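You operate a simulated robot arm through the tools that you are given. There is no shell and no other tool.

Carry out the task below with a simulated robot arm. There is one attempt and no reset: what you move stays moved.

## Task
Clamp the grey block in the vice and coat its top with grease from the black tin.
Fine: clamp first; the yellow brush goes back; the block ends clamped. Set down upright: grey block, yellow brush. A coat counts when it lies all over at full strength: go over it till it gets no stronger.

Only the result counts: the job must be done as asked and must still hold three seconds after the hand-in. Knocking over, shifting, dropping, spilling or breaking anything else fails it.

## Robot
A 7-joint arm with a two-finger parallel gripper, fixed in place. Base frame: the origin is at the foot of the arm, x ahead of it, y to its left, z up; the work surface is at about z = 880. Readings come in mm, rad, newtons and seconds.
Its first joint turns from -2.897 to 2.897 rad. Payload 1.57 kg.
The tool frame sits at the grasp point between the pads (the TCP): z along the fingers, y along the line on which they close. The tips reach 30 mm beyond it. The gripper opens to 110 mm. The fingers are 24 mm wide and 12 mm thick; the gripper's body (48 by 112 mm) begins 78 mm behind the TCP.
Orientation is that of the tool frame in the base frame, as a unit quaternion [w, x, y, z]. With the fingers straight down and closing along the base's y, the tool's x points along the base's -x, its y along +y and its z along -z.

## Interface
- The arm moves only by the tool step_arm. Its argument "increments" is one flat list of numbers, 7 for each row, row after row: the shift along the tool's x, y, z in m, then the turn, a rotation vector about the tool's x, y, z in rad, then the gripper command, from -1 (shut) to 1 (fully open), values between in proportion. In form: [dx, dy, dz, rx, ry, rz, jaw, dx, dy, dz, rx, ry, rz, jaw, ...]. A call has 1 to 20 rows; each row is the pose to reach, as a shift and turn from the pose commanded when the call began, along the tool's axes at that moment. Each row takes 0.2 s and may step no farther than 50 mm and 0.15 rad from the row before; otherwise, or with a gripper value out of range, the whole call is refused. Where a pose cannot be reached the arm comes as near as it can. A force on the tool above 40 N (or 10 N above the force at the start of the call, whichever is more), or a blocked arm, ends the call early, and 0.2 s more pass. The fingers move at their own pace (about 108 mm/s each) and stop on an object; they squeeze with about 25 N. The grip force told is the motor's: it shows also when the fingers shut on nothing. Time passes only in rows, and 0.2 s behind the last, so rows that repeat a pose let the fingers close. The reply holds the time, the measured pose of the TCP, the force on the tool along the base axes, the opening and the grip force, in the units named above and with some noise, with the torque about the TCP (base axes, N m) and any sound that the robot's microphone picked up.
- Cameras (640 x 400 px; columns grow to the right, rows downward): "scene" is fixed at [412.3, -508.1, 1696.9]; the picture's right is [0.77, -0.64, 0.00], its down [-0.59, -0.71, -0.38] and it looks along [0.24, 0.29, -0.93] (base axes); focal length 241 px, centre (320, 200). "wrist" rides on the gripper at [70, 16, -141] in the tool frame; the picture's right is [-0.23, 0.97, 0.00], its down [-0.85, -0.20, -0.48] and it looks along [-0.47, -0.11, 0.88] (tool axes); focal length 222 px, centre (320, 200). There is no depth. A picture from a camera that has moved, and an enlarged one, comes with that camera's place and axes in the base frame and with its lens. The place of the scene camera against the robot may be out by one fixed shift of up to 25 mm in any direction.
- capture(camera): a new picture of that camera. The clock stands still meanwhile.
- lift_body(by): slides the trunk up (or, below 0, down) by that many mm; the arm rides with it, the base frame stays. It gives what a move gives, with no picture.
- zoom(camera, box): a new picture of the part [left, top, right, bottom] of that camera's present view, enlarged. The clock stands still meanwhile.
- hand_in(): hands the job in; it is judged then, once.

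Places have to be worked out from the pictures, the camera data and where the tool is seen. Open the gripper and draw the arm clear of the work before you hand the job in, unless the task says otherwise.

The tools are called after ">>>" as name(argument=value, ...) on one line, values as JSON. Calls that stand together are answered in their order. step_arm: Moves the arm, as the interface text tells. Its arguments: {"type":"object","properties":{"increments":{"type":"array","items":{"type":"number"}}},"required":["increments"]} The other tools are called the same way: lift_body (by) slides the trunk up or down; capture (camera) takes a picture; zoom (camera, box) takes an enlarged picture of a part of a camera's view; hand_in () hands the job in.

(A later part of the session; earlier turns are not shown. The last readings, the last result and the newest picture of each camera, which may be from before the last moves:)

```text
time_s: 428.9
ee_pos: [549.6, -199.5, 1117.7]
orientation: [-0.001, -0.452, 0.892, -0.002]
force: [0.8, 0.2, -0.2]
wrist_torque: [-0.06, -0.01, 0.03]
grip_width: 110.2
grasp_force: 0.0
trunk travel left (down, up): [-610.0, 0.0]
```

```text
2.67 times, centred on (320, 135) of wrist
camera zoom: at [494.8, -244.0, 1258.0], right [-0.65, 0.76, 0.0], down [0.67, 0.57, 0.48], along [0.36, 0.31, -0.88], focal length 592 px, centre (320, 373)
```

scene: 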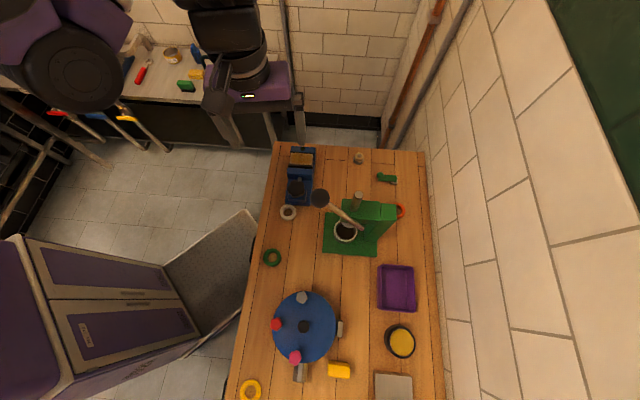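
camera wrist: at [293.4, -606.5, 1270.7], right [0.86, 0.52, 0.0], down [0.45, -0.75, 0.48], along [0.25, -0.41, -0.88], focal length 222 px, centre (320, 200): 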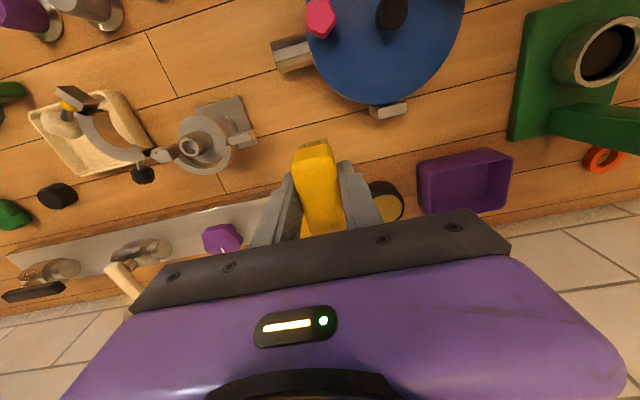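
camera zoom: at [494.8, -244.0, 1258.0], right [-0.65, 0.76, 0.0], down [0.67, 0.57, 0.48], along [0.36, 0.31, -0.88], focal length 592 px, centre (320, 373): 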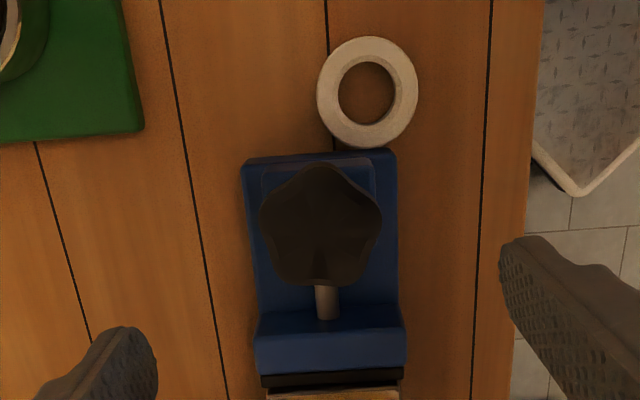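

Before clamping I take an unobstructed close look at the coat from above.

>>> step_arm(increments=[-0.0405, -0.0077, 0, 0, 0, 0.05, 1, -0.081, -0.0153, 0, 0, 0, 0.1, 1, -0.1216, -0.023, 0, 0, 0, 0.158, 1])

>>> zoom(camera="wrist", box=[285, 95, 355, 165])

>>> zoom(camera="wrist", box=[285, 105, 320, 140])

>>> zoom(camera="wrist", box=[325, 95, 360, 130])

```text
time_s: 429.7
ee_pos: [641.0, -114.6, 1117.2]
orientation: [0.0, -0.379, 0.925, -0.002]
force: [-0.4, -1.4, 0.0]
wrist_torque: [0.03, 0.0, 0.01]
grip_width: 109.7
grasp_force: 0.1
trunk travel left (down, up): [-610.0, 0.0]
```

```text
5.71 times, centred on (320, 130) of wrist
camera zoom: at [579.7, -150.7, 1256.8], right [-0.52, 0.85, 0.0], down [0.75, 0.46, 0.48], along [0.41, 0.25, -0.88], focal length 1269 px, centre (320, 600)
```

zoom: 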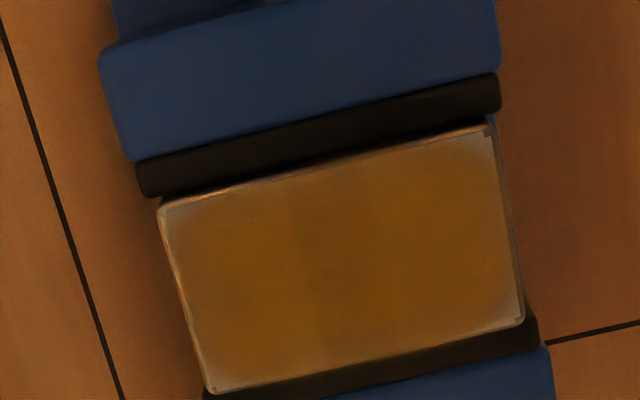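

```text
11.43 times, centred on (302, 122) of wrist
camera zoom: at [579.7, -150.7, 1256.8], right [-0.52, 0.85, 0.0], down [0.75, 0.46, 0.48], along [0.41, 0.25, -0.88], focal length 2538 px, centre (520, 1086)
```

zoom: 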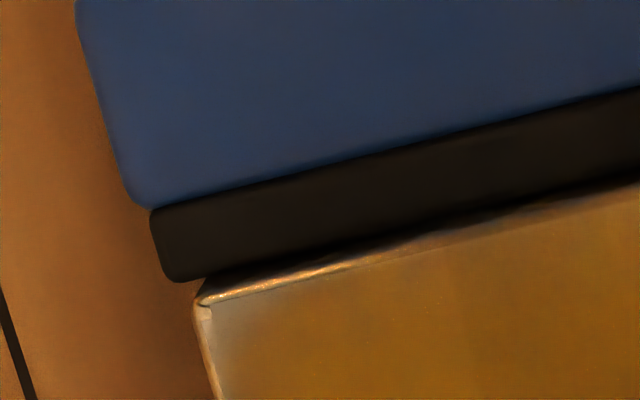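

```text
11.43 times, centred on (342, 112) of wrist
camera zoom: at [579.7, -150.7, 1256.8], right [-0.52, 0.85, 0.0], down [0.75, 0.46, 0.48], along [0.41, 0.25, -0.88], focal length 2538 px, centre (63, 1200)
```

zoom: 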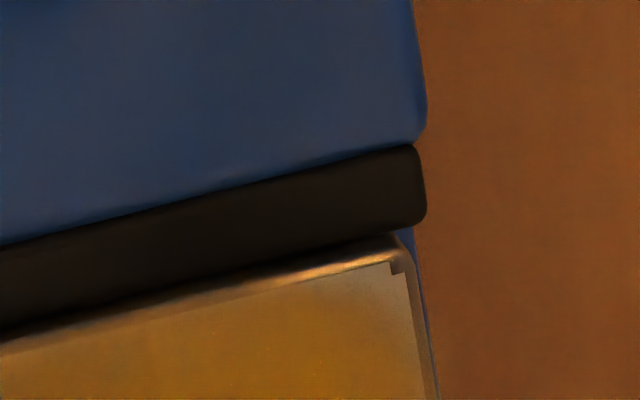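

The corners differ from each other, so it isn't just rendering. Looking back: the coat grew only during strokes toward −L (lamp on), while every stroke toward +L released the lamp and later strokes with the lamp off added nothing. So grease counts only while clamped, and I must stroke only toward −L, lifting for the return. First re-clamp.

>>> step_arm(increments=[0.04, 0.006, 0, 0, 0, -0.05, 1, 0.08, 0.01, 0, 0, 0, -0.1, 1, 0.1215, 0.0075, 0, 0, 0, -0.158, 1, 0.1215, 0.0075, 0.04, 0, 0, -0.158, 1, 0.1215, 0.0075, 0.08, 0, 0, -0.158, 1, 0.1215, 0.0075, 0.115, 0, 0, -0.158, 1, 0.1215, 0.0075, 0.129, 0, 0, -0.158, 1])

>>> step_arm(increments=[0, 0, 0, 0, 0, 0, 0.3, 0, 0, 0, 0, 0, 0, -1, 0, 0, 0, 0, 0, 0, -1, 0, 0, 0, 0, 0, 0, -1])

>>> step_arm(increments=[0, 0, 0, 0, 0, 0.04, -1, 0, 0, 0, 0, 0, 0.08, -1])

>>> step_arm(increments=[0, 0, 0, 0, 0, 0.03, -1, 0, 0, 0, 0, 0, 0.06, -1])

>>> zoom(camera="scene", box=[265, 130, 345, 215])

```text
time_s: 431.3
ee_pos: [548.6, -196.3, 987.2]
orientation: [0.0, -0.453, 0.892, -0.004]
force: [-0.6, -0.5, 0.2]
wrist_torque: [0.03, 0.03, -0.01]
grip_width: 109.8
grasp_force: 0.1
trunk travel left (down, up): [-610.0, 0.0]
```

```text
time_s: 432.3
ee_pos: [551.1, -197.0, 987.7]
orientation: [0.001, -0.453, 0.891, -0.004]
force: [21.4, -23.4, -2.0]
wrist_torque: [0.31, 0.33, 0.0]
grip_width: 56.0
grasp_force: 45.3
trunk travel left (down, up): [-610.0, 0.0]
```

```text
time_s: 432.9
ee_pos: [553.6, -196.1, 987.6]
orientation: [0.002, -0.417, 0.909, -0.005]
force: [30.2, -19.3, -0.7]
wrist_torque: [-0.49, 0.9, 1.37]
grip_width: 56.6
grasp_force: 45.4
trunk travel left (down, up): [-610.0, 0.0]
```

```text
time_s: 433.5
ee_pos: [553.8, -196.2, 987.0]
orientation: [0.003, -0.389, 0.921, -0.005]
force: [32.8, -14.1, 3.9]
wrist_torque: [0.55, 0.17, 1.31]
grip_width: 57.7
grasp_force: 45.2
trunk travel left (down, up): [-610.0, 0.0]
```

```text
4.71 times, centred on (305, 172) of scene
camera zoom: at [412.3, -508.1, 1696.9], right [0.77, -0.64, 0.0], down [-0.59, -0.71, -0.38], along [0.24, 0.29, -0.93], focal length 1133 px, centre (391, 329)
```

zoom: 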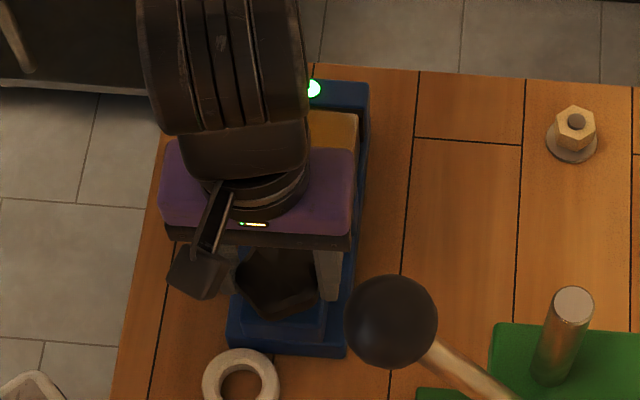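

Lamp on. I relieve the side load, release and rise, then fetch the brush along the known route.

>>> step_arm(increments=[-0.0009, -0.003, 0, 0, 0, 0, -1, -0.0009, -0.003, 0, 0, 0, 0, 0.2, -0.0009, -0.003, 0, 0, 0, 0, 1, -0.0009, -0.003, 0, 0, 0, 0, 1, -0.0009, -0.003, -0.03, 0, 0, 0, 1, -0.0009, -0.003, -0.07, 0, 0, 0, 1, -0.0009, -0.003, -0.11, 0, 0, 0, 1, -0.0009, -0.003, -0.13, 0, 0, 0, 1])

>>> step_arm(increments=[0.0142, 0.0034, -0.036, 0, 0, 0.05, 1, 0.0284, 0.0067, -0.072, 0, 0, 0.1, 1, 0.0426, 0.0101, -0.108, 0, 0, 0.15, 1, 0.0568, 0.0135, -0.144, 0, 0, 0.2, 1, 0.0568, 0.0135, -0.18, 0, 0, 0.25, 1, 0.0568, 0.0135, -0.216, 0, 0, 0.3, 1])

>>> zoom(camera="scene", box=[288, 148, 318, 172])

```text
time_s: 435.3
ee_pos: [551.9, -196.5, 1118.7]
orientation: [0.0, -0.389, 0.921, -0.002]
force: [0.1, 0.1, -0.1]
wrist_torque: [0.04, 0.01, -0.02]
grip_width: 110.0
grasp_force: 0.0
trunk travel left (down, up): [-610.0, 0.0]
```

```text
time_s: 436.7
ee_pos: [500.7, -226.9, 1335.6]
orientation: [0.001, -0.246, 0.969, -0.003]
force: [-0.6, -1.2, 0.5]
wrist_torque: [0.03, -0.02, 0.03]
grip_width: 109.9
grasp_force: 0.2
trunk travel left (down, up): [-610.0, 0.0]
```

```text
16.00 times, centred on (303, 160) of scene
camera zoom: at [412.3, -508.1, 1696.9], right [0.77, -0.64, 0.0], down [-0.59, -0.71, -0.38], along [0.24, 0.29, -0.93], focal length 3854 px, centre (592, 840)
```

zoom: 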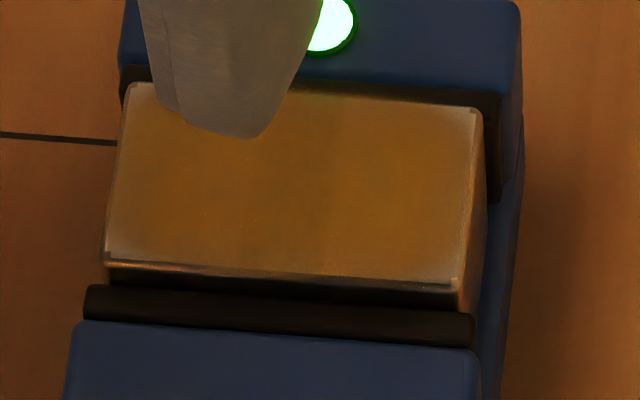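

Lamp on. Along the known route to the brush.

>>> step_arm(increments=[0.0303, -0.016, 0.0025, 0, 0, 0.118, 1, 0.0605, -0.0319, 0.005, 0, 0, 0.236, 1, 0.0908, -0.0479, 0.0076, 0, 0, 0.354, 1, 0.1211, -0.0638, 0.01, 0, 0, 0.472, 0.6, 0.1513, -0.0798, 0.0127, 0, 0, 0.59, 0.6, 0.1816, -0.0957, 0.0153, 0, 0, 0.708, 0.6, 0.2118, -0.1117, 0.0178, 0, 0, 0.825, 0.6, 0.2421, -0.1276, 0.0204, 0, 0, 0.943, 0.6, 0.2724, -0.1436, 0.0229, 0, 0, 1.061, 0.6, 0.3026, -0.1595, 0.0255, 0, 0, 1.179, 0.6, 0.3329, -0.1755, 0.028, 0, 0, 1.297, 0.6])

>>> step_arm(increments=[-0.017, -0.0087, 0.026, 0, 0, 0, 0.6, -0.034, -0.0174, 0.052, 0, 0, 0, 0.6, -0.051, -0.0261, 0.078, 0, 0, 0, 0.6, -0.068, -0.0349, 0.104, 0, 0, 0, 0.6, -0.085, -0.0436, 0.13, 0, 0, 0, 0.5, -0.102, -0.0523, 0.156, 0, 0, 0, 0.4, -0.1196, -0.062, 0.18, 0, 0, 0, 0.3])

>>> zoom(camera="wrist", box=[270, 80, 370, 180])

```text
time_s: 439.1
ee_pos: [294.2, -539.7, 1308.0]
orientation: [0.001, 0.389, 0.921, -0.001]
force: [-0.8, 0.4, 0.6]
wrist_torque: [0.01, 0.02, -0.02]
grip_width: 88.2
grasp_force: 0.1
trunk travel left (down, up): [-610.0, 0.0]
```

```text
time_s: 440.7
ee_pos: [336.0, -670.4, 1128.5]
orientation: [0.002, 0.388, 0.922, -0.002]
force: [0.2, 0.1, -0.7]
wrist_torque: [-0.02, 0.01, -0.04]
grip_width: 71.6
grasp_force: 0.1
trunk travel left (down, up): [-610.0, 0.0]
```

```text
4.00 times, centred on (320, 130) of wrist
camera zoom: at [296.7, -607.5, 1267.8], right [0.86, 0.52, 0.0], down [0.45, -0.75, 0.48], along [0.25, -0.41, -0.88], focal length 888 px, centre (320, 480)
```

zoom: 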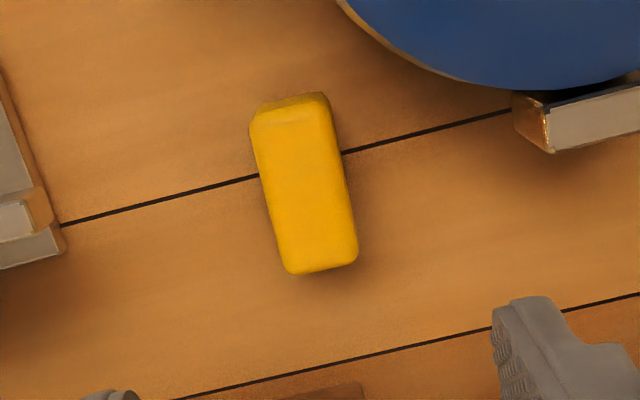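

Brush centre ≈ (326,-667). I adjust, descend and grip it again.

>>> step_arm(increments=[0.0081, -0.004, 0.035, 0, 0, 0, 0.3, 0.0081, -0.004, 0.075, 0, 0, 0, 0.3, 0.0081, -0.004, 0.115, 0, 0, 0, 0.3, 0.0081, -0.004, 0.155, 0, 0, 0, 0.3, 0.0081, -0.004, 0.185, 0, 0, 0, 0.3, 0.0081, -0.004, 0.1985, 0, 0, 0, 0.3])

>>> zoom(camera="wrist", box=[220, 80, 420, 240])

```text
time_s: 442.1
ee_pos: [325.7, -667.7, 929.2]
orientation: [0.002, 0.388, 0.922, -0.002]
force: [0.0, 0.0, -0.4]
wrist_torque: [0.03, -0.02, 0.04]
grip_width: 71.5
grasp_force: 0.1
trunk travel left (down, up): [-610.0, 0.0]
```

```text
2.50 times, centred on (320, 160) of wrist
camera zoom: at [287.7, -605.1, 1069.4], right [0.86, 0.52, 0.0], down [0.45, -0.75, 0.48], along [0.25, -0.41, -0.88], focal length 555 px, centre (320, 300)
```

zoom: 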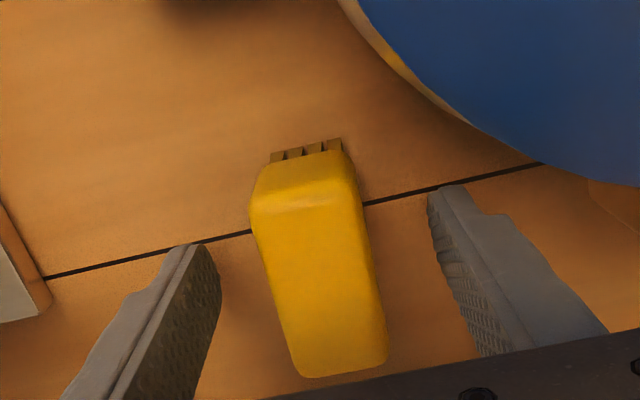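

>>> step_arm(increments=[0, 0, 0, 0, 0, 0, 0, 0, 0, 0, 0, 0, 0, -0.5, 0, 0, 0, 0, 0, 0, -1, 0, 0, 0, 0, 0, 0, -1, 0, 0, 0, 0, 0, 0, -1])

>>> step_arm(increments=[0, 0, -0.002, 0, 0, 0, -1, 0, 0, -0.006, 0, 0, 0, -1, 0, 0, -0.014, 0, 0, 0, -1, 0, 0, -0.028, 0, 0, 0, -1, 0, 0, -0.045, 0, 0, 0, -1, 0, 0, -0.065, 0, 0, 0, -1, 0, 0, -0.09, 0, 0, 0, -1, 0, 0, -0.12, 0, 0, 0, -1, 0.01, 0.006, -0.15, 0, 0, 0, -1, 0.025, 0.013, -0.18, 0, 0, 0, -1, 0.042, 0.022, -0.21, 0, 0, 0, -1, 0.06, 0.032, -0.24, 0, 0, 0, -1, 0.078, 0.042, -0.27, 0, 0, 0, -1, 0.096, 0.052, -0.3, 0, 0, 0, -1, 0.114, 0.062, -0.33, 0, 0, 0, -1, 0.116, 0.066, -0.365, 0, 0, 0, -1, 0.116, 0.066, -0.38, 0, 0, 0, -1])

>>> zoom(camera="scene", box=[260, 280, 360, 390])

```text
time_s: 443.3
ee_pos: [324.7, -668.8, 929.8]
orientation: [0.002, 0.388, 0.921, -0.001]
force: [-0.5, 0.1, 0.8]
wrist_torque: [-0.01, -0.02, 0.01]
grip_width: 29.6
grasp_force: 25.0
trunk travel left (down, up): [-610.0, 0.0]
```

```text
time_s: 446.9
ee_pos: [292.4, -537.7, 1309.6]
orientation: [0.001, 0.389, 0.921, -0.001]
force: [-0.1, 0.3, -0.8]
wrist_torque: [0.02, 0.02, -0.01]
grip_width: 29.4
grasp_force: 24.6
trunk travel left (down, up): [-610.0, 0.0]
```

```text
3.64 times, centred on (310, 335) of scene
camera zoom: at [412.3, -508.1, 1696.9], right [0.77, -0.64, 0.0], down [-0.59, -0.71, -0.38], along [0.24, 0.29, -0.93], focal length 876 px, centre (356, -291)
```

zoom: 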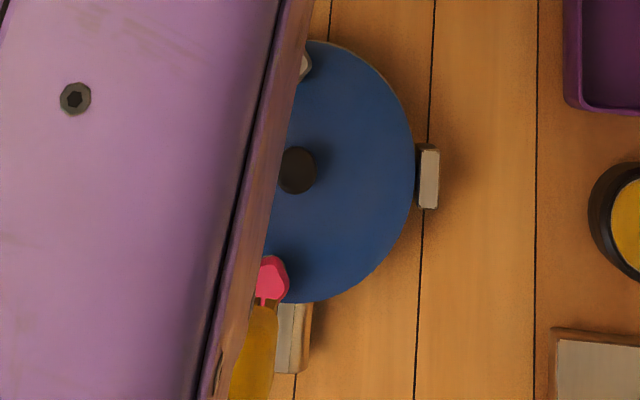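

>>> step_arm(increments=[0.0064, 0.0303, -0.0022, 0, 0, -0.132, -1, 0.0128, 0.0605, -0.0043, 0, 0, -0.264, -1, 0.0192, 0.0908, -0.0065, 0, 0, -0.396, -1, 0.0256, 0.121, -0.0087, 0, 0, -0.528, -1, 0.032, 0.1513, -0.0108, 0, 0, -0.66, -1, 0.0384, 0.1816, -0.013, 0, 0, -0.792, -1, 0.0447, 0.2118, -0.0152, 0, 0, -0.924, -1, 0.0511, 0.2421, -0.0173, 0, 0, -1.056, -1, 0.0575, 0.2723, -0.0195, 0, 0, -1.188, -1, 0.0639, 0.3026, -0.0217, 0, 0, -1.32, -1, 0.0703, 0.3328, -0.0238, 0, 0, -1.452, -1, 0.0767, 0.3631, -0.026, 0, 0, -1.584, -1])

>>> step_arm(increments=[-0.0235, 0.0015, 0.02, 0, 0, 0, -1, -0.047, 0.003, 0.05, 0, 0, 0, -1, -0.0705, 0.0045, 0.085, 0, 0, 0, -1, -0.094, 0.006, 0.12, 0, 0, 0, -1, -0.1175, 0.0075, 0.155, 0, 0, 0, -1, -0.141, 0.009, 0.19, 0, 0, 0, -1, -0.1645, 0.01, 0.225, 0, 0, 0, -1, -0.188, 0.01, 0.26, 0, 0, 0, -1])

>>> capture(camera="wrist")

>>> zoom(camera="scene", box=[260, 120, 345, 215])

```text
time_s: 449.5
ee_pos: [497.8, -227.2, 1333.8]
orientation: [0.0, -0.384, 0.923, -0.003]
force: [-0.8, -0.8, -0.9]
wrist_torque: [0.04, 0.03, -0.02]
grip_width: 29.5
grasp_force: 25.5
trunk travel left (down, up): [-610.0, 0.0]
```

```text
time_s: 451.3
ee_pos: [624.0, -87.9, 1072.9]
orientation: [0.0, -0.383, 0.924, -0.002]
force: [-0.1, -0.5, 0.5]
wrist_torque: [0.03, 0.0, -0.01]
grip_width: 29.6
grasp_force: 25.5
trunk travel left (down, up): [-610.0, 0.0]
```

```text
taken
camera wrist: at [561.7, -124.8, 1212.8], right [-0.53, 0.85, -0.01], down [0.74, 0.47, 0.48], along [0.41, 0.25, -0.88], focal length 222 px, centre (320, 200)
```

wrist: 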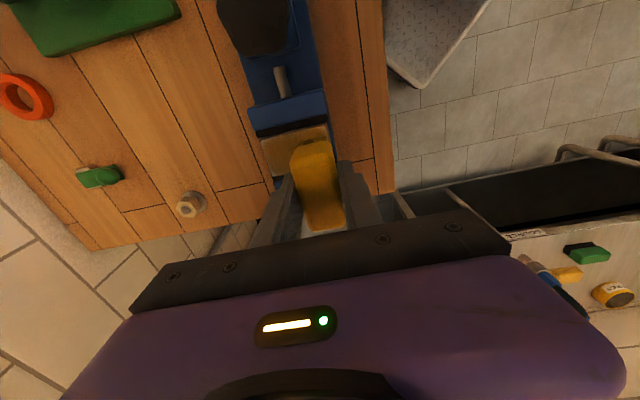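

```text
4.21 times, centred on (302, 168) of scene
camera zoom: at [412.3, -508.1, 1696.9], right [0.77, -0.64, 0.0], down [-0.59, -0.71, -0.38], along [0.24, 0.29, -0.93], focal length 1014 px, centre (394, 337)
```

zoom: 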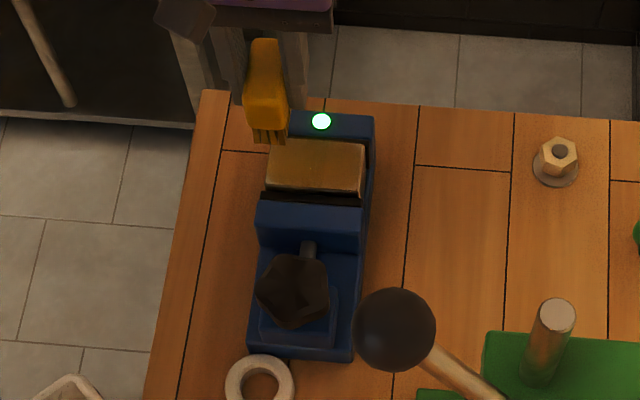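

Lamp on. I shift to start beyond the +L end and lower to light contact, then stroke only toward −L and lift.

>>> step_arm(increments=[0, 0.007, 0.03, 0, 0, 0, -1, 0, 0.007, 0.0605, 0, 0, 0, -1])

>>> step_arm(increments=[0, 0, 0.0008, 0, 0, 0, -1, 0, 0, 0.0016, 0, 0, 0, -1])

>>> step_arm(increments=[0, 0, 0.0006, 0, 0, 0, -1])

>>> step_arm(increments=[0, 0, 0.0006, 0, 0, 0, -1])

>>> step_arm(increments=[0, 0, 0.0005, 0, 0, 0, -1])

```text
time_s: 451.9
ee_pos: [617.2, -83.0, 1012.1]
orientation: [0.0, -0.384, 0.924, -0.003]
force: [-0.7, 0.3, -1.2]
wrist_torque: [0.01, -0.02, 0.01]
grip_width: 29.6
grasp_force: 25.1
trunk travel left (down, up): [-610.0, 0.0]
```

```text
time_s: 452.5
ee_pos: [617.1, -84.0, 1011.2]
orientation: [-0.001, -0.383, 0.924, -0.003]
force: [-0.4, 0.1, -0.4]
wrist_torque: [-0.02, 0.0, 0.0]
grip_width: 29.6
grasp_force: 24.9
trunk travel left (down, up): [-610.0, 0.0]
```

```text
time_s: 452.9
ee_pos: [619.1, -84.6, 1009.7]
orientation: [-0.001, -0.383, 0.924, -0.002]
force: [-0.5, -0.9, -0.3]
wrist_torque: [0.01, 0.0, 0.03]
grip_width: 29.7
grasp_force: 25.0
trunk travel left (down, up): [-610.0, 0.0]
```

```text
time_s: 453.3
ee_pos: [618.7, -83.8, 1011.2]
orientation: [0.0, -0.383, 0.924, -0.002]
force: [-0.4, -0.4, -1.3]
wrist_torque: [-0.01, 0.0, 0.02]
grip_width: 29.7
grasp_force: 25.2
trunk travel left (down, up): [-610.0, 0.0]
```

```text
time_s: 453.7
ee_pos: [617.7, -84.3, 1010.1]
orientation: [0.0, -0.383, 0.924, -0.002]
force: [-0.5, 1.1, 1.9]
wrist_torque: [0.09, 0.04, 0.02]
grip_width: 29.6
grasp_force: 25.1
trunk travel left (down, up): [-610.0, 0.0]
```

Light contact. First −L stroke, ending with a lift and return above.

>>> step_arm(increments=[0, -0.008, 0.0001, 0, 0, 0, -1, 0, -0.016, 0.0002, 0, 0, 0, -1, 0, -0.024, 0.0003, 0, 0, 0, -1, 0, -0.032, 0.0004, 0, 0, 0, -1, 0, -0.04, 0.0005, 0, 0, 0, -1, 0, -0.048, 0.0006, 0, 0, 0, -1, 0, -0.056, 0.0007, 0, 0, 0, -1, 0, -0.064, 0.0008, 0, 0, 0, -1, 0, -0.072, 0.0009, 0, 0, 0, -1, 0, -0.074, -0.008, 0, 0, 0, -1])

>>> step_arm(increments=[0, 0.03, -0.004, 0, 0, 0, -1, 0, 0.06, -0.004, 0, 0, 0, -1, 0, 0.074, 0, 0, 0, 0, -1])

>>> zoom(camera="scene", box=[288, 148, 318, 172])

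```text
time_s: 455.9
ee_pos: [671.8, -137.6, 1018.1]
orientation: [-0.001, -0.382, 0.924, -0.002]
force: [0.3, 0.4, -0.7]
wrist_torque: [-0.01, -0.02, 0.01]
grip_width: 29.6
grasp_force: 24.5
trunk travel left (down, up): [-610.0, 0.0]
```

```text
time_s: 456.7
ee_pos: [618.9, -84.5, 1016.5]
orientation: [0.001, -0.383, 0.924, -0.002]
force: [-0.6, 0.0, -0.8]
wrist_torque: [-0.04, 0.0, 0.02]
grip_width: 29.7
grasp_force: 25.1
trunk travel left (down, up): [-610.0, 0.0]
```

```text
16.00 times, centred on (303, 160) of scene
camera zoom: at [412.3, -508.1, 1696.9], right [0.77, -0.64, 0.0], down [-0.59, -0.71, -0.38], along [0.24, 0.29, -0.93], focal length 3854 px, centre (592, 840)
```

zoom: 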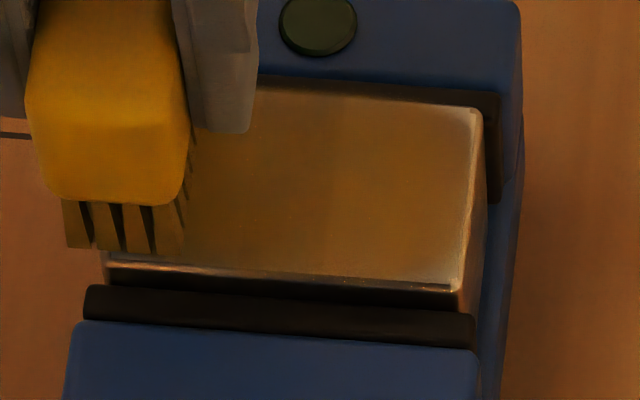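

The lamp went off here as well. I move aside to compare the coat.

>>> step_arm(increments=[0, 0.02, -0.03, 0, 0, 0, -1, 0, 0.05, -0.06, 0, 0, 0, -1, -0.03, 0.07, -0.08, 0, 0, 0, -1])

>>> zoom(camera="scene", box=[288, 148, 318, 172])

>>> zoom(camera="wrist", box=[230, 80, 330, 180])

```text
time_s: 457.6
ee_pos: [578.7, -69.0, 1096.6]
orientation: [-0.007, -0.298, 0.955, -0.008]
force: [-0.1, 0.0, -1.4]
wrist_torque: [-0.01, 0.0, 0.02]
grip_width: 29.5
grasp_force: 24.5
trunk travel left (down, up): [-610.0, 0.0]
stopped in row 3: the arm was blocked; the commanded pose is now the measured one
```

```text
16.00 times, centred on (303, 160) of scene
camera zoom: at [412.3, -508.1, 1696.9], right [0.77, -0.64, 0.0], down [-0.59, -0.71, -0.38], along [0.24, 0.29, -0.93], focal length 3854 px, centre (592, 840)
```

zoom: 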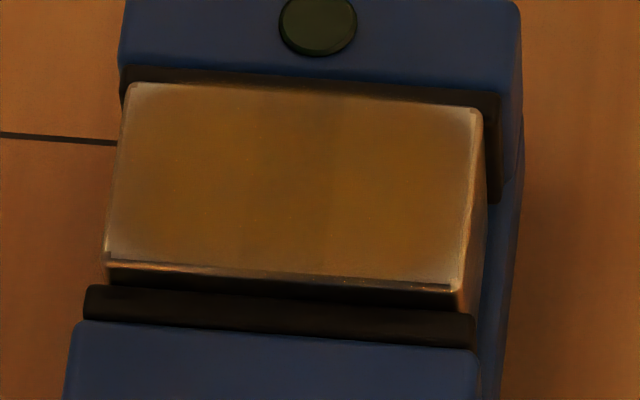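

```text
4.00 times, centred on (280, 130) of wrist
camera zoom: at [512.8, -92.8, 1236.7], right [-0.37, 0.93, -0.01], down [0.82, 0.33, 0.47], along [0.44, 0.16, -0.88], focal length 888 px, centre (480, 480)
```

zoom: 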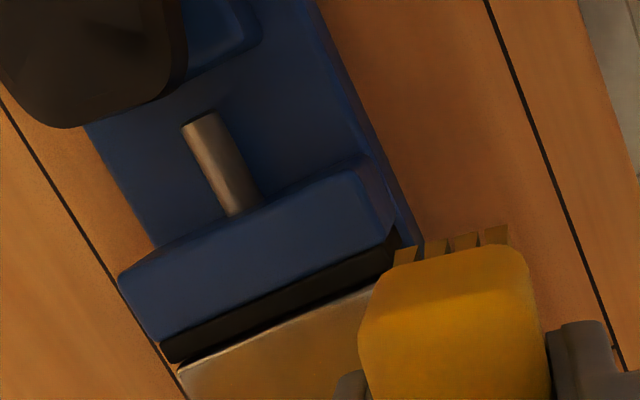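

The arm was blocked at the end of that side move (a joint limit near the body); nothing was touched. I go to the standard viewing pose near (500,-230,1335) and take the identical picture as before for a fair comparison.

>>> step_arm(increments=[0, 0, -0.04, 0, 0, 0, -1, 0.01, -0.01, -0.08, 0, 0, 0, -1, 0.025, -0.035, -0.12, 0, 0, 0, -1, 0.04, -0.06, -0.155, 0, 0, 0, -1, 0.055, -0.085, -0.19, 0, 0, 0, -1, 0.07, -0.11, -0.22, 0, 0, 0, -1, 0.08, -0.13, -0.238, 0, 0, 0, -1])

>>> capture(camera="scene")

>>> zoom(camera="scene", box=[288, 148, 318, 172])

```text
time_s: 459.2
ee_pos: [589.7, -217.3, 1336.8]
orientation: [-0.006, -0.3, 0.954, -0.007]
force: [-0.1, -0.6, -1.0]
wrist_torque: [-0.01, 0.01, 0.01]
grip_width: 29.8
grasp_force: 24.8
trunk travel left (down, up): [-610.0, 0.0]
```

```text
taken
```

scene: 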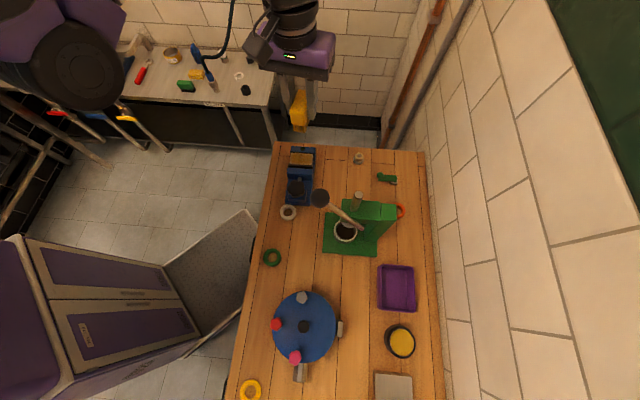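

```text
16.00 times, centred on (303, 160) of scene
camera zoom: at [412.3, -508.1, 1696.9], right [0.77, -0.64, 0.0], down [-0.59, -0.71, -0.38], along [0.24, 0.29, -0.93], focal length 3854 px, centre (592, 840)
```

zoom: 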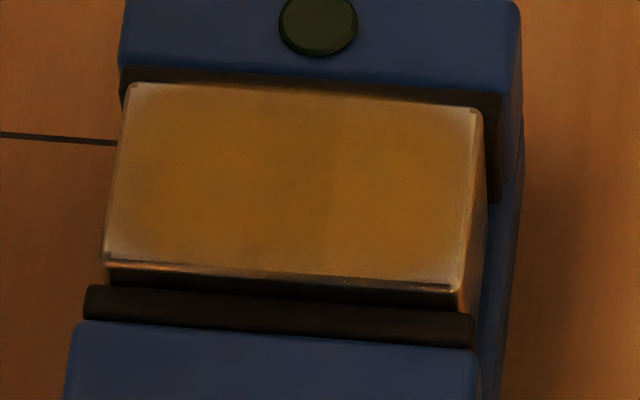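

No visible change either. A consistent explanation is that grease is laid only near the brush centre and only while the lamp is on, so the corners were never reached under those conditions. I'll park the brush, re-clamp, and then treat each corner with the brush centre close to it, pressing without sideways drag.

>>> step_arm(increments=[0, 0, 0.03, 0, 0, 0, -1, -0.02, -0.02, 0.06, 0, 0, -0.05, -1, -0.04, -0.035, 0.09, 0, 0, -0.1, -1, -0.055, -0.05, 0.12, 0, 0, -0.15, -1, -0.07, -0.058, 0.155, 0, 0, -0.18, -1, -0.08, -0.0648, 0.19, 0, 0, -0.18, -1, -0.08, -0.0648, 0.225, 0, 0, -0.18, -1])

>>> capture(camera="wrist")

```text
time_s: 460.8
ee_pos: [689.2, -228.8, 1110.5]
orientation: [-0.008, -0.384, 0.923, -0.006]
force: [0.2, -0.5, -1.5]
wrist_torque: [0.0, -0.06, -0.01]
grip_width: 29.6
grasp_force: 25.1
trunk travel left (down, up): [-610.0, 0.0]
```

```text
taken
camera wrist: at [630.2, -263.8, 1252.0], right [-0.53, 0.85, -0.01], down [0.75, 0.47, 0.46], along [0.4, 0.24, -0.89], focal length 222 px, centre (320, 200)
```

wrist: 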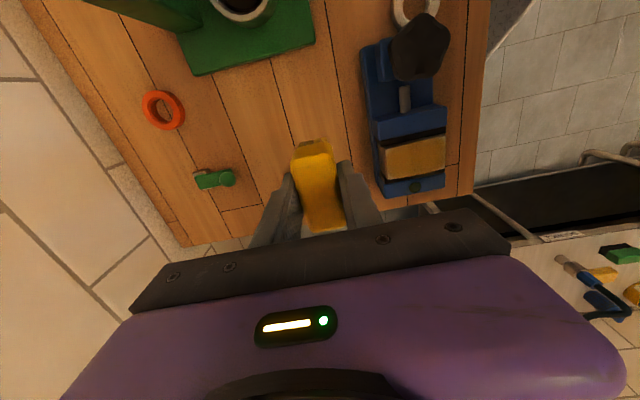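

>>> step_arm(increments=[0.0046, -0.0103, 0.02, -0.0025, -0.0097, 0, -1, 0.0092, -0.0205, 0.05, -0.005, -0.0194, 0, -1, 0.0092, -0.0205, 0.09, -0.005, -0.0194, 0, -1, 0.0092, -0.0205, 0.13, -0.005, -0.0194, 0, -1, 0.0092, -0.0205, 0.16, -0.005, -0.0194, 0, -1, 0.0092, -0.0205, 0.176, -0.005, -0.0194, 0, -1])

>>> step_arm(increments=[0, 0, 0.0015, 0, 0, 0, -1, 0, 0, 0.003, 0, 0, 0, -1])

>>> step_arm(increments=[0, 0, 0.0015, 0, 0, 0, -1, 0, 0, 0.003, 0, 0, 0, -1])

>>> step_arm(increments=[0, 0, 0.001, 0, 0, 0, -1, 0, 0, 0.002, 0, 0, 0, -1])

```text
time_s: 462.2
ee_pos: [697.3, -253.1, 935.1]
orientation: [0.001, -0.382, 0.924, 0.0]
force: [0.8, -1.3, -0.8]
wrist_torque: [0.01, -0.02, 0.02]
grip_width: 29.5
grasp_force: 24.6
trunk travel left (down, up): [-610.0, 0.0]
```

```text
time_s: 462.8
ee_pos: [696.7, -252.9, 932.0]
orientation: [0.0, -0.383, 0.924, -0.001]
force: [0.5, 0.2, -0.7]
wrist_torque: [-0.01, 0.01, -0.01]
grip_width: 29.8
grasp_force: 24.1
trunk travel left (down, up): [-610.0, 0.0]
```

```text
time_s: 463.4
ee_pos: [695.9, -252.3, 928.7]
orientation: [0.002, -0.383, 0.924, -0.001]
force: [-0.4, 1.5, 3.0]
wrist_torque: [-0.01, 0.07, -0.01]
grip_width: 29.7
grasp_force: 25.6
trunk travel left (down, up): [-610.0, 0.0]
```

```text
time_s: 464.0
ee_pos: [696.9, -252.9, 929.4]
orientation: [0.002, -0.384, 0.923, -0.001]
force: [-1.8, 3.5, 18.0]
wrist_torque: [0.11, 0.13, 0.03]
grip_width: 29.5
grasp_force: 24.9
trunk travel left (down, up): [-610.0, 0.0]
```

>>> step_arm(increments=[0, 0, -0.0012, 0, 0, 0, -1, 0, 0, -0.0012, 0, 0, 0, -0.3, 0, 0, -0.0012, 0, 0, 0, 0.1, 0, 0, -0.0012, 0, 0, 0, 0.2, 0, 0, -0.015, 0, 0, 0, 0.2, 0, 0, -0.04, 0, 0, 0, 0.2, 0, 0, -0.08, 0, 0, 0, 0.2, 0, 0, -0.12, 0, 0, 0, 0.2, 0, 0, -0.16, 0, 0, 0, 0.4, 0, 0, -0.189, 0, 0, 0, 1])

>>> step_arm(increments=[0.016, 0.0354, 0, 0, 0, -0.04, 1, 0.032, 0.0709, 0, 0, 0, -0.08, 1, 0.048, 0.1063, 0, 0, 0, -0.12, 1, 0.0639, 0.1417, 0, 0, 0, -0.157, 1, 0.0639, 0.1417, 0.04, 0, 0, -0.157, 1, 0.0639, 0.1417, 0.08, 0, 0, -0.157, 1, 0.0639, 0.1417, 0.115, 0, 0, -0.157, 1, 0.0639, 0.1417, 0.131, 0, 0, -0.157, 1])

>>> step_arm(increments=[0, 0, 0, 0, 0, 0, 0.3, 0, 0, 0, 0, 0, 0, -1, 0, 0, 0, 0, 0, 0, -1, 0, 0, 0, 0, 0, 0, -1])

>>> step_arm(increments=[0, 0, 0, 0, 0, 0.04, -1, 0, 0, 0, 0, 0, 0.08, -1])

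>>> step_arm(increments=[0, 0, 0, 0, 0, 0.03, -1, 0, 0, 0, 0, 0, 0.06, -1])

>>> zoom(camera="scene", box=[265, 130, 345, 215])

```text
time_s: 466.2
ee_pos: [697.3, -252.9, 1115.6]
orientation: [0.001, -0.383, 0.924, 0.0]
force: [0.2, 0.2, 0.1]
wrist_torque: [-0.01, 0.01, -0.02]
grip_width: 110.0
grasp_force: 0.1
trunk travel left (down, up): [-610.0, 0.0]
```

```text
time_s: 468.0
ee_pos: [551.4, -198.3, 983.1]
orientation: [0.001, -0.455, 0.891, 0.0]
force: [-0.8, -0.1, 0.3]
wrist_torque: [0.02, -0.01, -0.02]
grip_width: 110.0
grasp_force: 0.1
trunk travel left (down, up): [-610.0, 0.0]
```

```text
time_s: 469.0
ee_pos: [553.4, -197.9, 983.9]
orientation: [0.0, -0.455, 0.891, -0.001]
force: [6.7, -8.2, -6.0]
wrist_torque: [-0.04, 0.05, 0.0]
grip_width: 55.8
grasp_force: 45.2
trunk travel left (down, up): [-610.0, 0.0]
```

```text
time_s: 469.6
ee_pos: [552.5, -197.5, 985.9]
orientation: [0.002, -0.42, 0.907, 0.0]
force: [11.8, -3.3, -1.9]
wrist_torque: [0.12, 0.22, 1.66]
grip_width: 56.7
grasp_force: 44.5
trunk travel left (down, up): [-610.0, 0.0]
```

```text
time_s: 470.2
ee_pos: [551.2, -199.3, 983.5]
orientation: [0.002, -0.39, 0.921, 0.0]
force: [12.3, -6.1, -3.4]
wrist_torque: [-0.06, 0.03, 1.33]
grip_width: 57.7
grasp_force: 45.0
trunk travel left (down, up): [-610.0, 0.0]
```

```text
4.71 times, centred on (305, 172) of scene
camera zoom: at [412.3, -508.1, 1696.9], right [0.77, -0.64, 0.0], down [-0.59, -0.71, -0.38], along [0.24, 0.29, -0.93], focal length 1133 px, centre (391, 329)
```

zoom: 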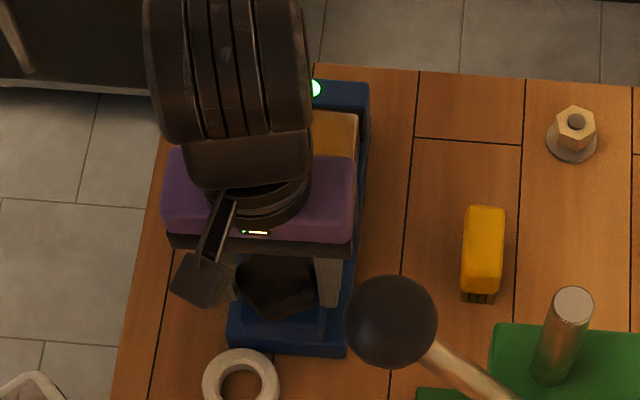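

Lamp on. Release, fetch the brush, and turn to the orientation where the wrist camera sees the lamp.

>>> step_arm(increments=[0, -0.001, 0, 0, 0, 0, 0.2, 0, -0.001, 0, 0, 0, 0, 1, 0, -0.001, 0, 0, 0, 0, 1, 0, -0.001, -0.03, 0, 0, 0, 1, 0, -0.001, -0.07, 0, 0, 0, 1, 0, -0.001, -0.11, 0, 0, 0, 1, 0, -0.001, -0.134, 0, 0, 0, 1])

>>> step_arm(increments=[-0.0165, -0.0352, 0, 0, 0, 0.004, 1, -0.033, -0.0704, 0, 0, 0, 0.008, 0.5, -0.0495, -0.1056, 0, 0, 0, 0.012, 0.3, -0.0625, -0.1411, 0, 0, 0, 0.016, 0.3, -0.0625, -0.1411, 0.04, 0, 0, 0.016, 0.3, -0.0625, -0.1411, 0.08, 0, 0, 0.016, 0.3, -0.0625, -0.1411, 0.12, 0, 0, 0.016, 0.3])

>>> zoom(camera="wrist", box=[240, 90, 400, 230])

>>> zoom(camera="scene", box=[288, 148, 318, 172])

```text
time_s: 471.8
ee_pos: [549.7, -198.6, 1119.3]
orientation: [0.001, -0.391, 0.92, 0.0]
force: [-0.1, -0.1, 0.7]
wrist_torque: [0.01, 0.01, 0.01]
grip_width: 109.7
grasp_force: 0.1
trunk travel left (down, up): [-610.0, 0.0]
```

```text
time_s: 473.4
ee_pos: [696.0, -251.5, 999.1]
orientation: [0.0, -0.384, 0.923, 0.001]
force: [0.2, 0.6, -1.2]
wrist_torque: [-0.01, -0.03, 0.04]
grip_width: 71.7
grasp_force: 0.1
trunk travel left (down, up): [-610.0, 0.0]
```

```text
2.86 times, centred on (320, 160) of wrist
camera zoom: at [634.0, -288.6, 1139.0], right [-0.53, 0.85, 0.0], down [0.74, 0.47, 0.48], along [0.41, 0.25, -0.88], focal length 635 px, centre (320, 314)
```

zoom: 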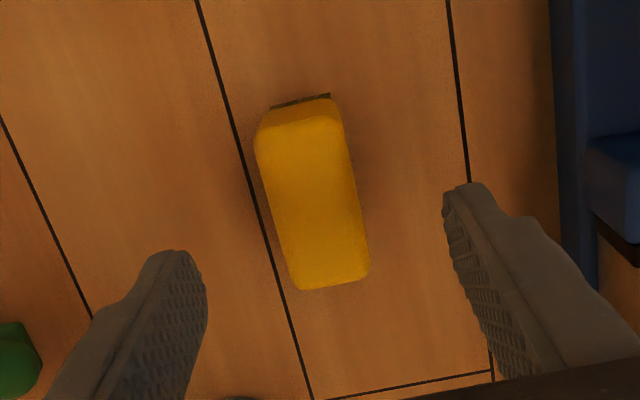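

```text
16.00 times, centred on (303, 160) of scene
camera zoom: at [412.3, -508.1, 1696.9], right [0.77, -0.64, 0.0], down [-0.59, -0.71, -0.38], along [0.24, 0.29, -0.93], focal length 3854 px, centre (592, 840)
```

zoom: 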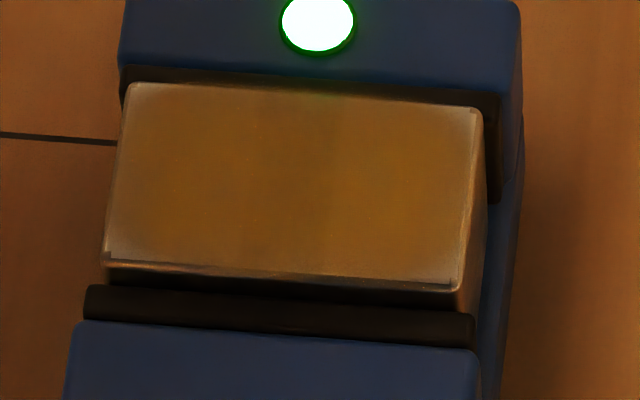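

>>> step_arm(increments=[0, 0, 0.035, 0, 0, 0, 0.3, 0, 0, 0.06, 0, 0, 0, 0.3, 0, 0, 0.07, 0, 0, 0, 0.3, 0, 0, 0.07, 0, 0, 0, 0, 0, 0, 0.07, 0, 0, 0, -1, 0, 0, 0.07, 0, 0, 0, -1, 0, 0, 0.07, 0, 0, 0, -1])

>>> step_arm(increments=[0, 0, -0.002, 0, 0, 0, -1, 0, 0, -0.006, 0, 0, 0, -1, 0, 0, -0.014, 0, 0, 0, -1, 0, 0, -0.028, 0, 0, 0, -1, 0, 0, -0.045, 0, 0, 0, -1, 0, 0, -0.065, 0, 0, 0, -1, 0, 0, -0.09, 0, 0, 0, -1, 0, 0, -0.12, 0, 0, 0, -1, 0, 0, -0.16, 0, 0, 0, -1])

>>> step_arm(increments=[-0.012, 0.033, 0, 0, 0, 0.1, -1, -0.025, 0.066, 0, 0, 0, 0.2, -1, -0.037, 0.1, 0, 0, 0, 0.3, -1, -0.05, 0.133, 0, 0, 0, 0.4, -1, -0.0646, 0.14, -0.005, 0, 0, 0.5, -1, -0.0646, 0.14, -0.005, 0, 0, 0.62, -1, -0.0646, 0.14, -0.005, 0, 0, 0.74, -1, -0.0646, 0.14, -0.005, 0, 0, 0.86, -1, -0.0646, 0.14, -0.005, 0, 0, 0.98, -1, -0.0646, 0.14, -0.005, 0, 0, 1.1, -1, -0.0646, 0.14, -0.005, 0, 0, 1.22, -1, -0.0646, 0.14, -0.005, 0, 0, 1.34, -1, -0.0646, 0.14, -0.005, 0, 0, 1.46, -1, -0.0646, 0.14, -0.005, 0, 0, 1.571, -1])

>>> capture(camera="wrist")

```text
time_s: 475.0
ee_pos: [694.9, -251.8, 928.8]
orientation: [0.001, -0.383, 0.924, -0.001]
force: [0.2, -0.5, 0.3]
wrist_torque: [0.0, -0.04, -0.02]
grip_width: 29.7
grasp_force: 24.9
trunk travel left (down, up): [-610.0, 0.0]
```

```text
time_s: 477.0
ee_pos: [695.1, -251.4, 1089.3]
orientation: [0.0, -0.384, 0.923, 0.0]
force: [1.0, 0.4, 0.1]
wrist_torque: [-0.01, 0.02, -0.03]
grip_width: 29.5
grasp_force: 25.1
trunk travel left (down, up): [-610.0, 0.0]
```

```text
time_s: 480.0
ee_pos: [642.9, -107.5, 1093.5]
orientation: [0.001, 0.382, 0.924, -0.001]
force: [1.2, -0.1, -0.9]
wrist_torque: [0.0, -0.05, 0.01]
grip_width: 29.6
grasp_force: 25.2
trunk travel left (down, up): [-610.0, 0.0]
```

```text
taken
camera wrist: at [604.2, -45.8, 1233.7], right [0.85, 0.53, 0.0], down [0.46, -0.75, 0.48], along [0.25, -0.41, -0.88], focal length 222 px, centre (320, 200)
```

wrist: 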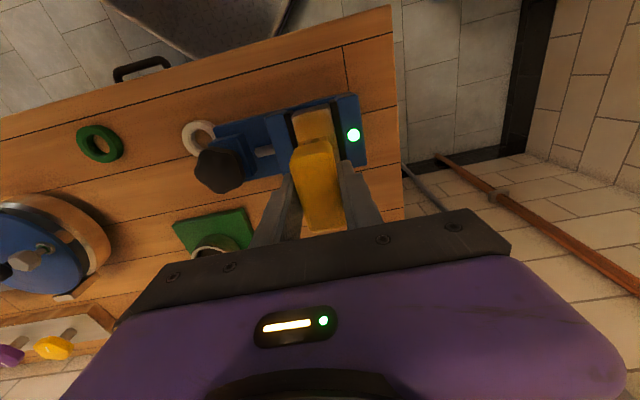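

Lamp on. I go to the greyest corner (+L, movable-jaw side) with the brush centre close to it (L +33, W −15), and press gently.

>>> step_arm(increments=[0.02, -0.008, 0.03, 0, 0, 0, -1, 0.033, -0.015, 0.06, 0, 0, 0, -1, 0.033, -0.015, 0.0815, 0, 0, 0, -1])

>>> step_arm(increments=[0, 0, 0.001, 0, 0, 0, -1, 0, 0, 0.002, 0, 0, 0, -1])

>>> step_arm(increments=[0, 0, 0.0007, 0, 0, 0, -1])

>>> step_arm(increments=[0, 0, 0.0006, 0, 0, 0, -1])

>>> step_arm(increments=[0, 0, 0.0005, 0, 0, 0, -1])

>>> zoom(camera="wrist", box=[240, 70, 420, 230])

```text
time_s: 480.8
ee_pos: [608.7, -94.8, 1012.2]
orientation: [0.001, 0.381, 0.924, 0.0]
force: [0.0, -0.8, -1.8]
wrist_torque: [-0.02, 0.0, 0.05]
grip_width: 29.7
grasp_force: 25.5
trunk travel left (down, up): [-610.0, 0.0]
```

```text
time_s: 481.4
ee_pos: [607.3, -94.8, 1008.8]
orientation: [0.001, 0.382, 0.924, -0.001]
force: [0.5, 0.6, -1.3]
wrist_torque: [0.01, -0.02, 0.01]
grip_width: 29.8
grasp_force: 25.4
trunk travel left (down, up): [-610.0, 0.0]
```

```text
time_s: 481.8
ee_pos: [608.6, -94.2, 1010.3]
orientation: [0.001, 0.381, 0.925, 0.0]
force: [-0.3, 0.7, -0.5]
wrist_torque: [-0.01, -0.02, 0.01]
grip_width: 29.9
grasp_force: 25.2
trunk travel left (down, up): [-610.0, 0.0]
```

```text
time_s: 482.2
ee_pos: [608.9, -94.8, 1009.5]
orientation: [0.001, 0.382, 0.924, -0.001]
force: [0.0, -0.2, -0.5]
wrist_torque: [-0.02, 0.03, 0.03]
grip_width: 29.5
grasp_force: 25.4
trunk travel left (down, up): [-610.0, 0.0]
```

```text
time_s: 482.6
ee_pos: [608.2, -94.1, 1008.7]
orientation: [0.001, 0.382, 0.924, -0.001]
force: [0.5, 0.0, -0.8]
wrist_torque: [-0.03, -0.02, -0.01]
grip_width: 29.4
grasp_force: 24.7
trunk travel left (down, up): [-610.0, 0.0]
```

```text
2.50 times, centred on (330, 150) of wrist
camera zoom: at [570.1, -33.3, 1148.4], right [0.85, 0.53, 0.0], down [0.46, -0.74, 0.48], along [0.25, -0.41, -0.88], focal length 555 px, centre (295, 325)
```

zoom: 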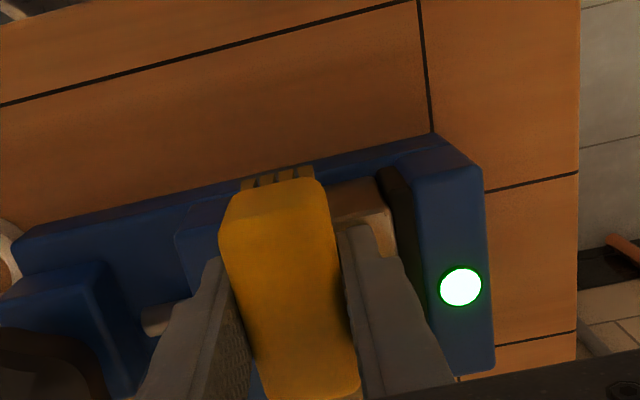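

>>> step_arm(increments=[0, 0, 0.0006, 0, 0, 0, -1])

>>> step_arm(increments=[0, 0, 0.0006, 0, 0, 0, -1])

>>> step_arm(increments=[0, 0, 0.0006, 0, 0, 0, -1])

>>> zoom(camera="wrist", box=[240, 70, 420, 230])

```text
time_s: 483.0
ee_pos: [608.9, -94.2, 1007.8]
orientation: [0.001, 0.382, 0.924, -0.001]
force: [-0.4, 0.9, 9.8]
wrist_torque: [0.01, 0.02, -0.02]
grip_width: 29.8
grasp_force: 25.1
trunk travel left (down, up): [-610.0, 0.0]
```

```text
time_s: 483.4
ee_pos: [608.0, -95.7, 1007.9]
orientation: [0.001, 0.381, 0.924, 0.0]
force: [-1.6, 2.4, 16.8]
wrist_torque: [0.01, 0.01, 0.02]
grip_width: 29.8
grasp_force: 25.1
trunk travel left (down, up): [-610.0, 0.0]
```

```text
time_s: 483.8
ee_pos: [609.1, -94.5, 1006.8]
orientation: [0.001, 0.381, 0.924, 0.001]
force: [1.3, 2.2, 17.5]
wrist_torque: [0.03, -0.06, 0.05]
grip_width: 29.7
grasp_force: 24.9
trunk travel left (down, up): [-610.0, 0.0]
```

```text
2.50 times, centred on (330, 150) of wrist
camera zoom: at [570.0, -33.5, 1146.6], right [0.85, 0.53, 0.0], down [0.46, -0.74, 0.48], along [0.26, -0.41, -0.88], focal length 555 px, centre (295, 325)
```

zoom: 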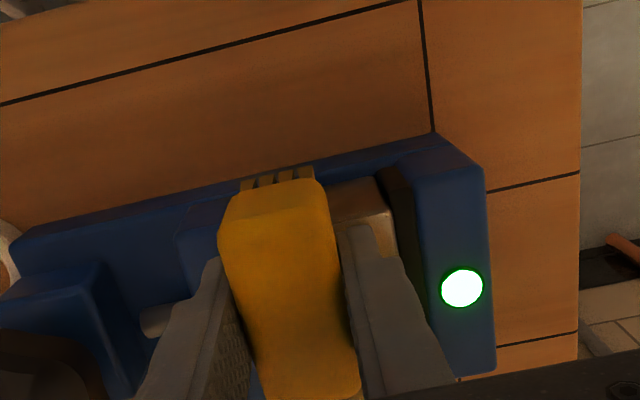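

Static 17 N with the lamp still lit. I hold for 2 s, lift straight up and look at that corner.

>>> step_arm(increments=[0, 0, 0, 0, 0, 0, -1, 0, 0, 0, 0, 0, 0, -1, 0, 0, 0, 0, 0, 0, -1, 0, 0, 0, 0, 0, 0, -1, 0, 0, 0, 0, 0, 0, -1, 0, 0, 0, 0, 0, 0, -1, 0, 0, 0, 0, 0, 0, -1, 0, 0, 0, 0, 0, 0, -1, 0, 0, -0.006, 0, 0, 0, -1, 0, 0, -0.03, 0, 0, 0, -1, -0.03, 0.01, -0.06, 0, 0, 0, -1, -0.07, 0.015, -0.06, 0, 0, 0, -1, -0.11, 0.015, -0.06, 0, 0, 0, -1])

>>> zoom(camera="wrist", box=[265, 30, 385, 140])

>>> zoom(camera="scene", box=[288, 148, 318, 172])

```text
time_s: 486.6
ee_pos: [696.2, -161.1, 1066.8]
orientation: [0.001, 0.382, 0.924, 0.0]
force: [-0.9, -0.1, -0.8]
wrist_torque: [-0.01, -0.01, 0.0]
grip_width: 29.3
grasp_force: 24.9
trunk travel left (down, up): [-610.0, 0.0]
```

```text
3.64 times, centred on (325, 85) of wrist
camera zoom: at [658.1, -99.9, 1207.3], right [0.85, 0.53, 0.0], down [0.46, -0.74, 0.48], along [0.25, -0.41, -0.88], focal length 808 px, centre (302, 618)
```

zoom: 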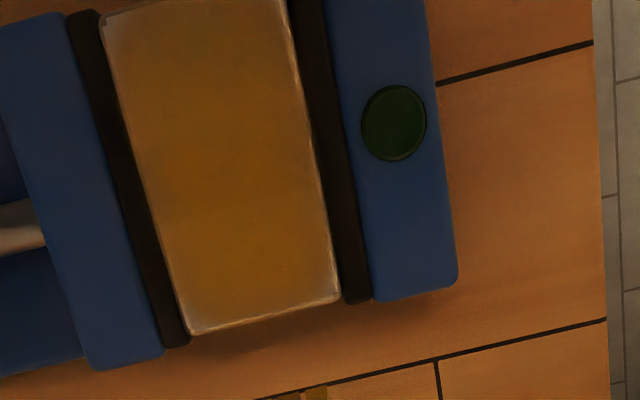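

```text
16.00 times, centred on (303, 160) of scene
camera zoom: at [412.3, -508.1, 1696.9], right [0.77, -0.64, 0.0], down [-0.59, -0.71, -0.38], along [0.24, 0.29, -0.93], focal length 3854 px, centre (592, 840)
```

zoom: 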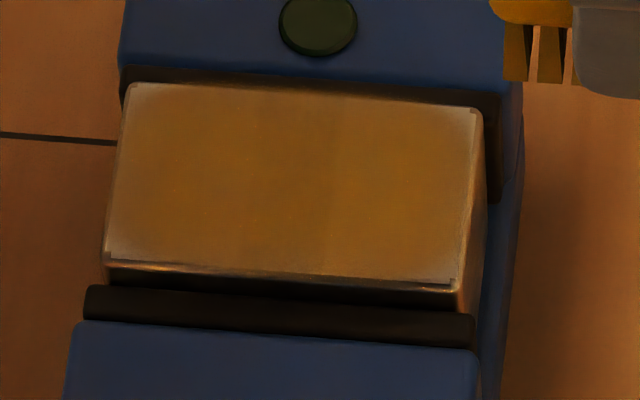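

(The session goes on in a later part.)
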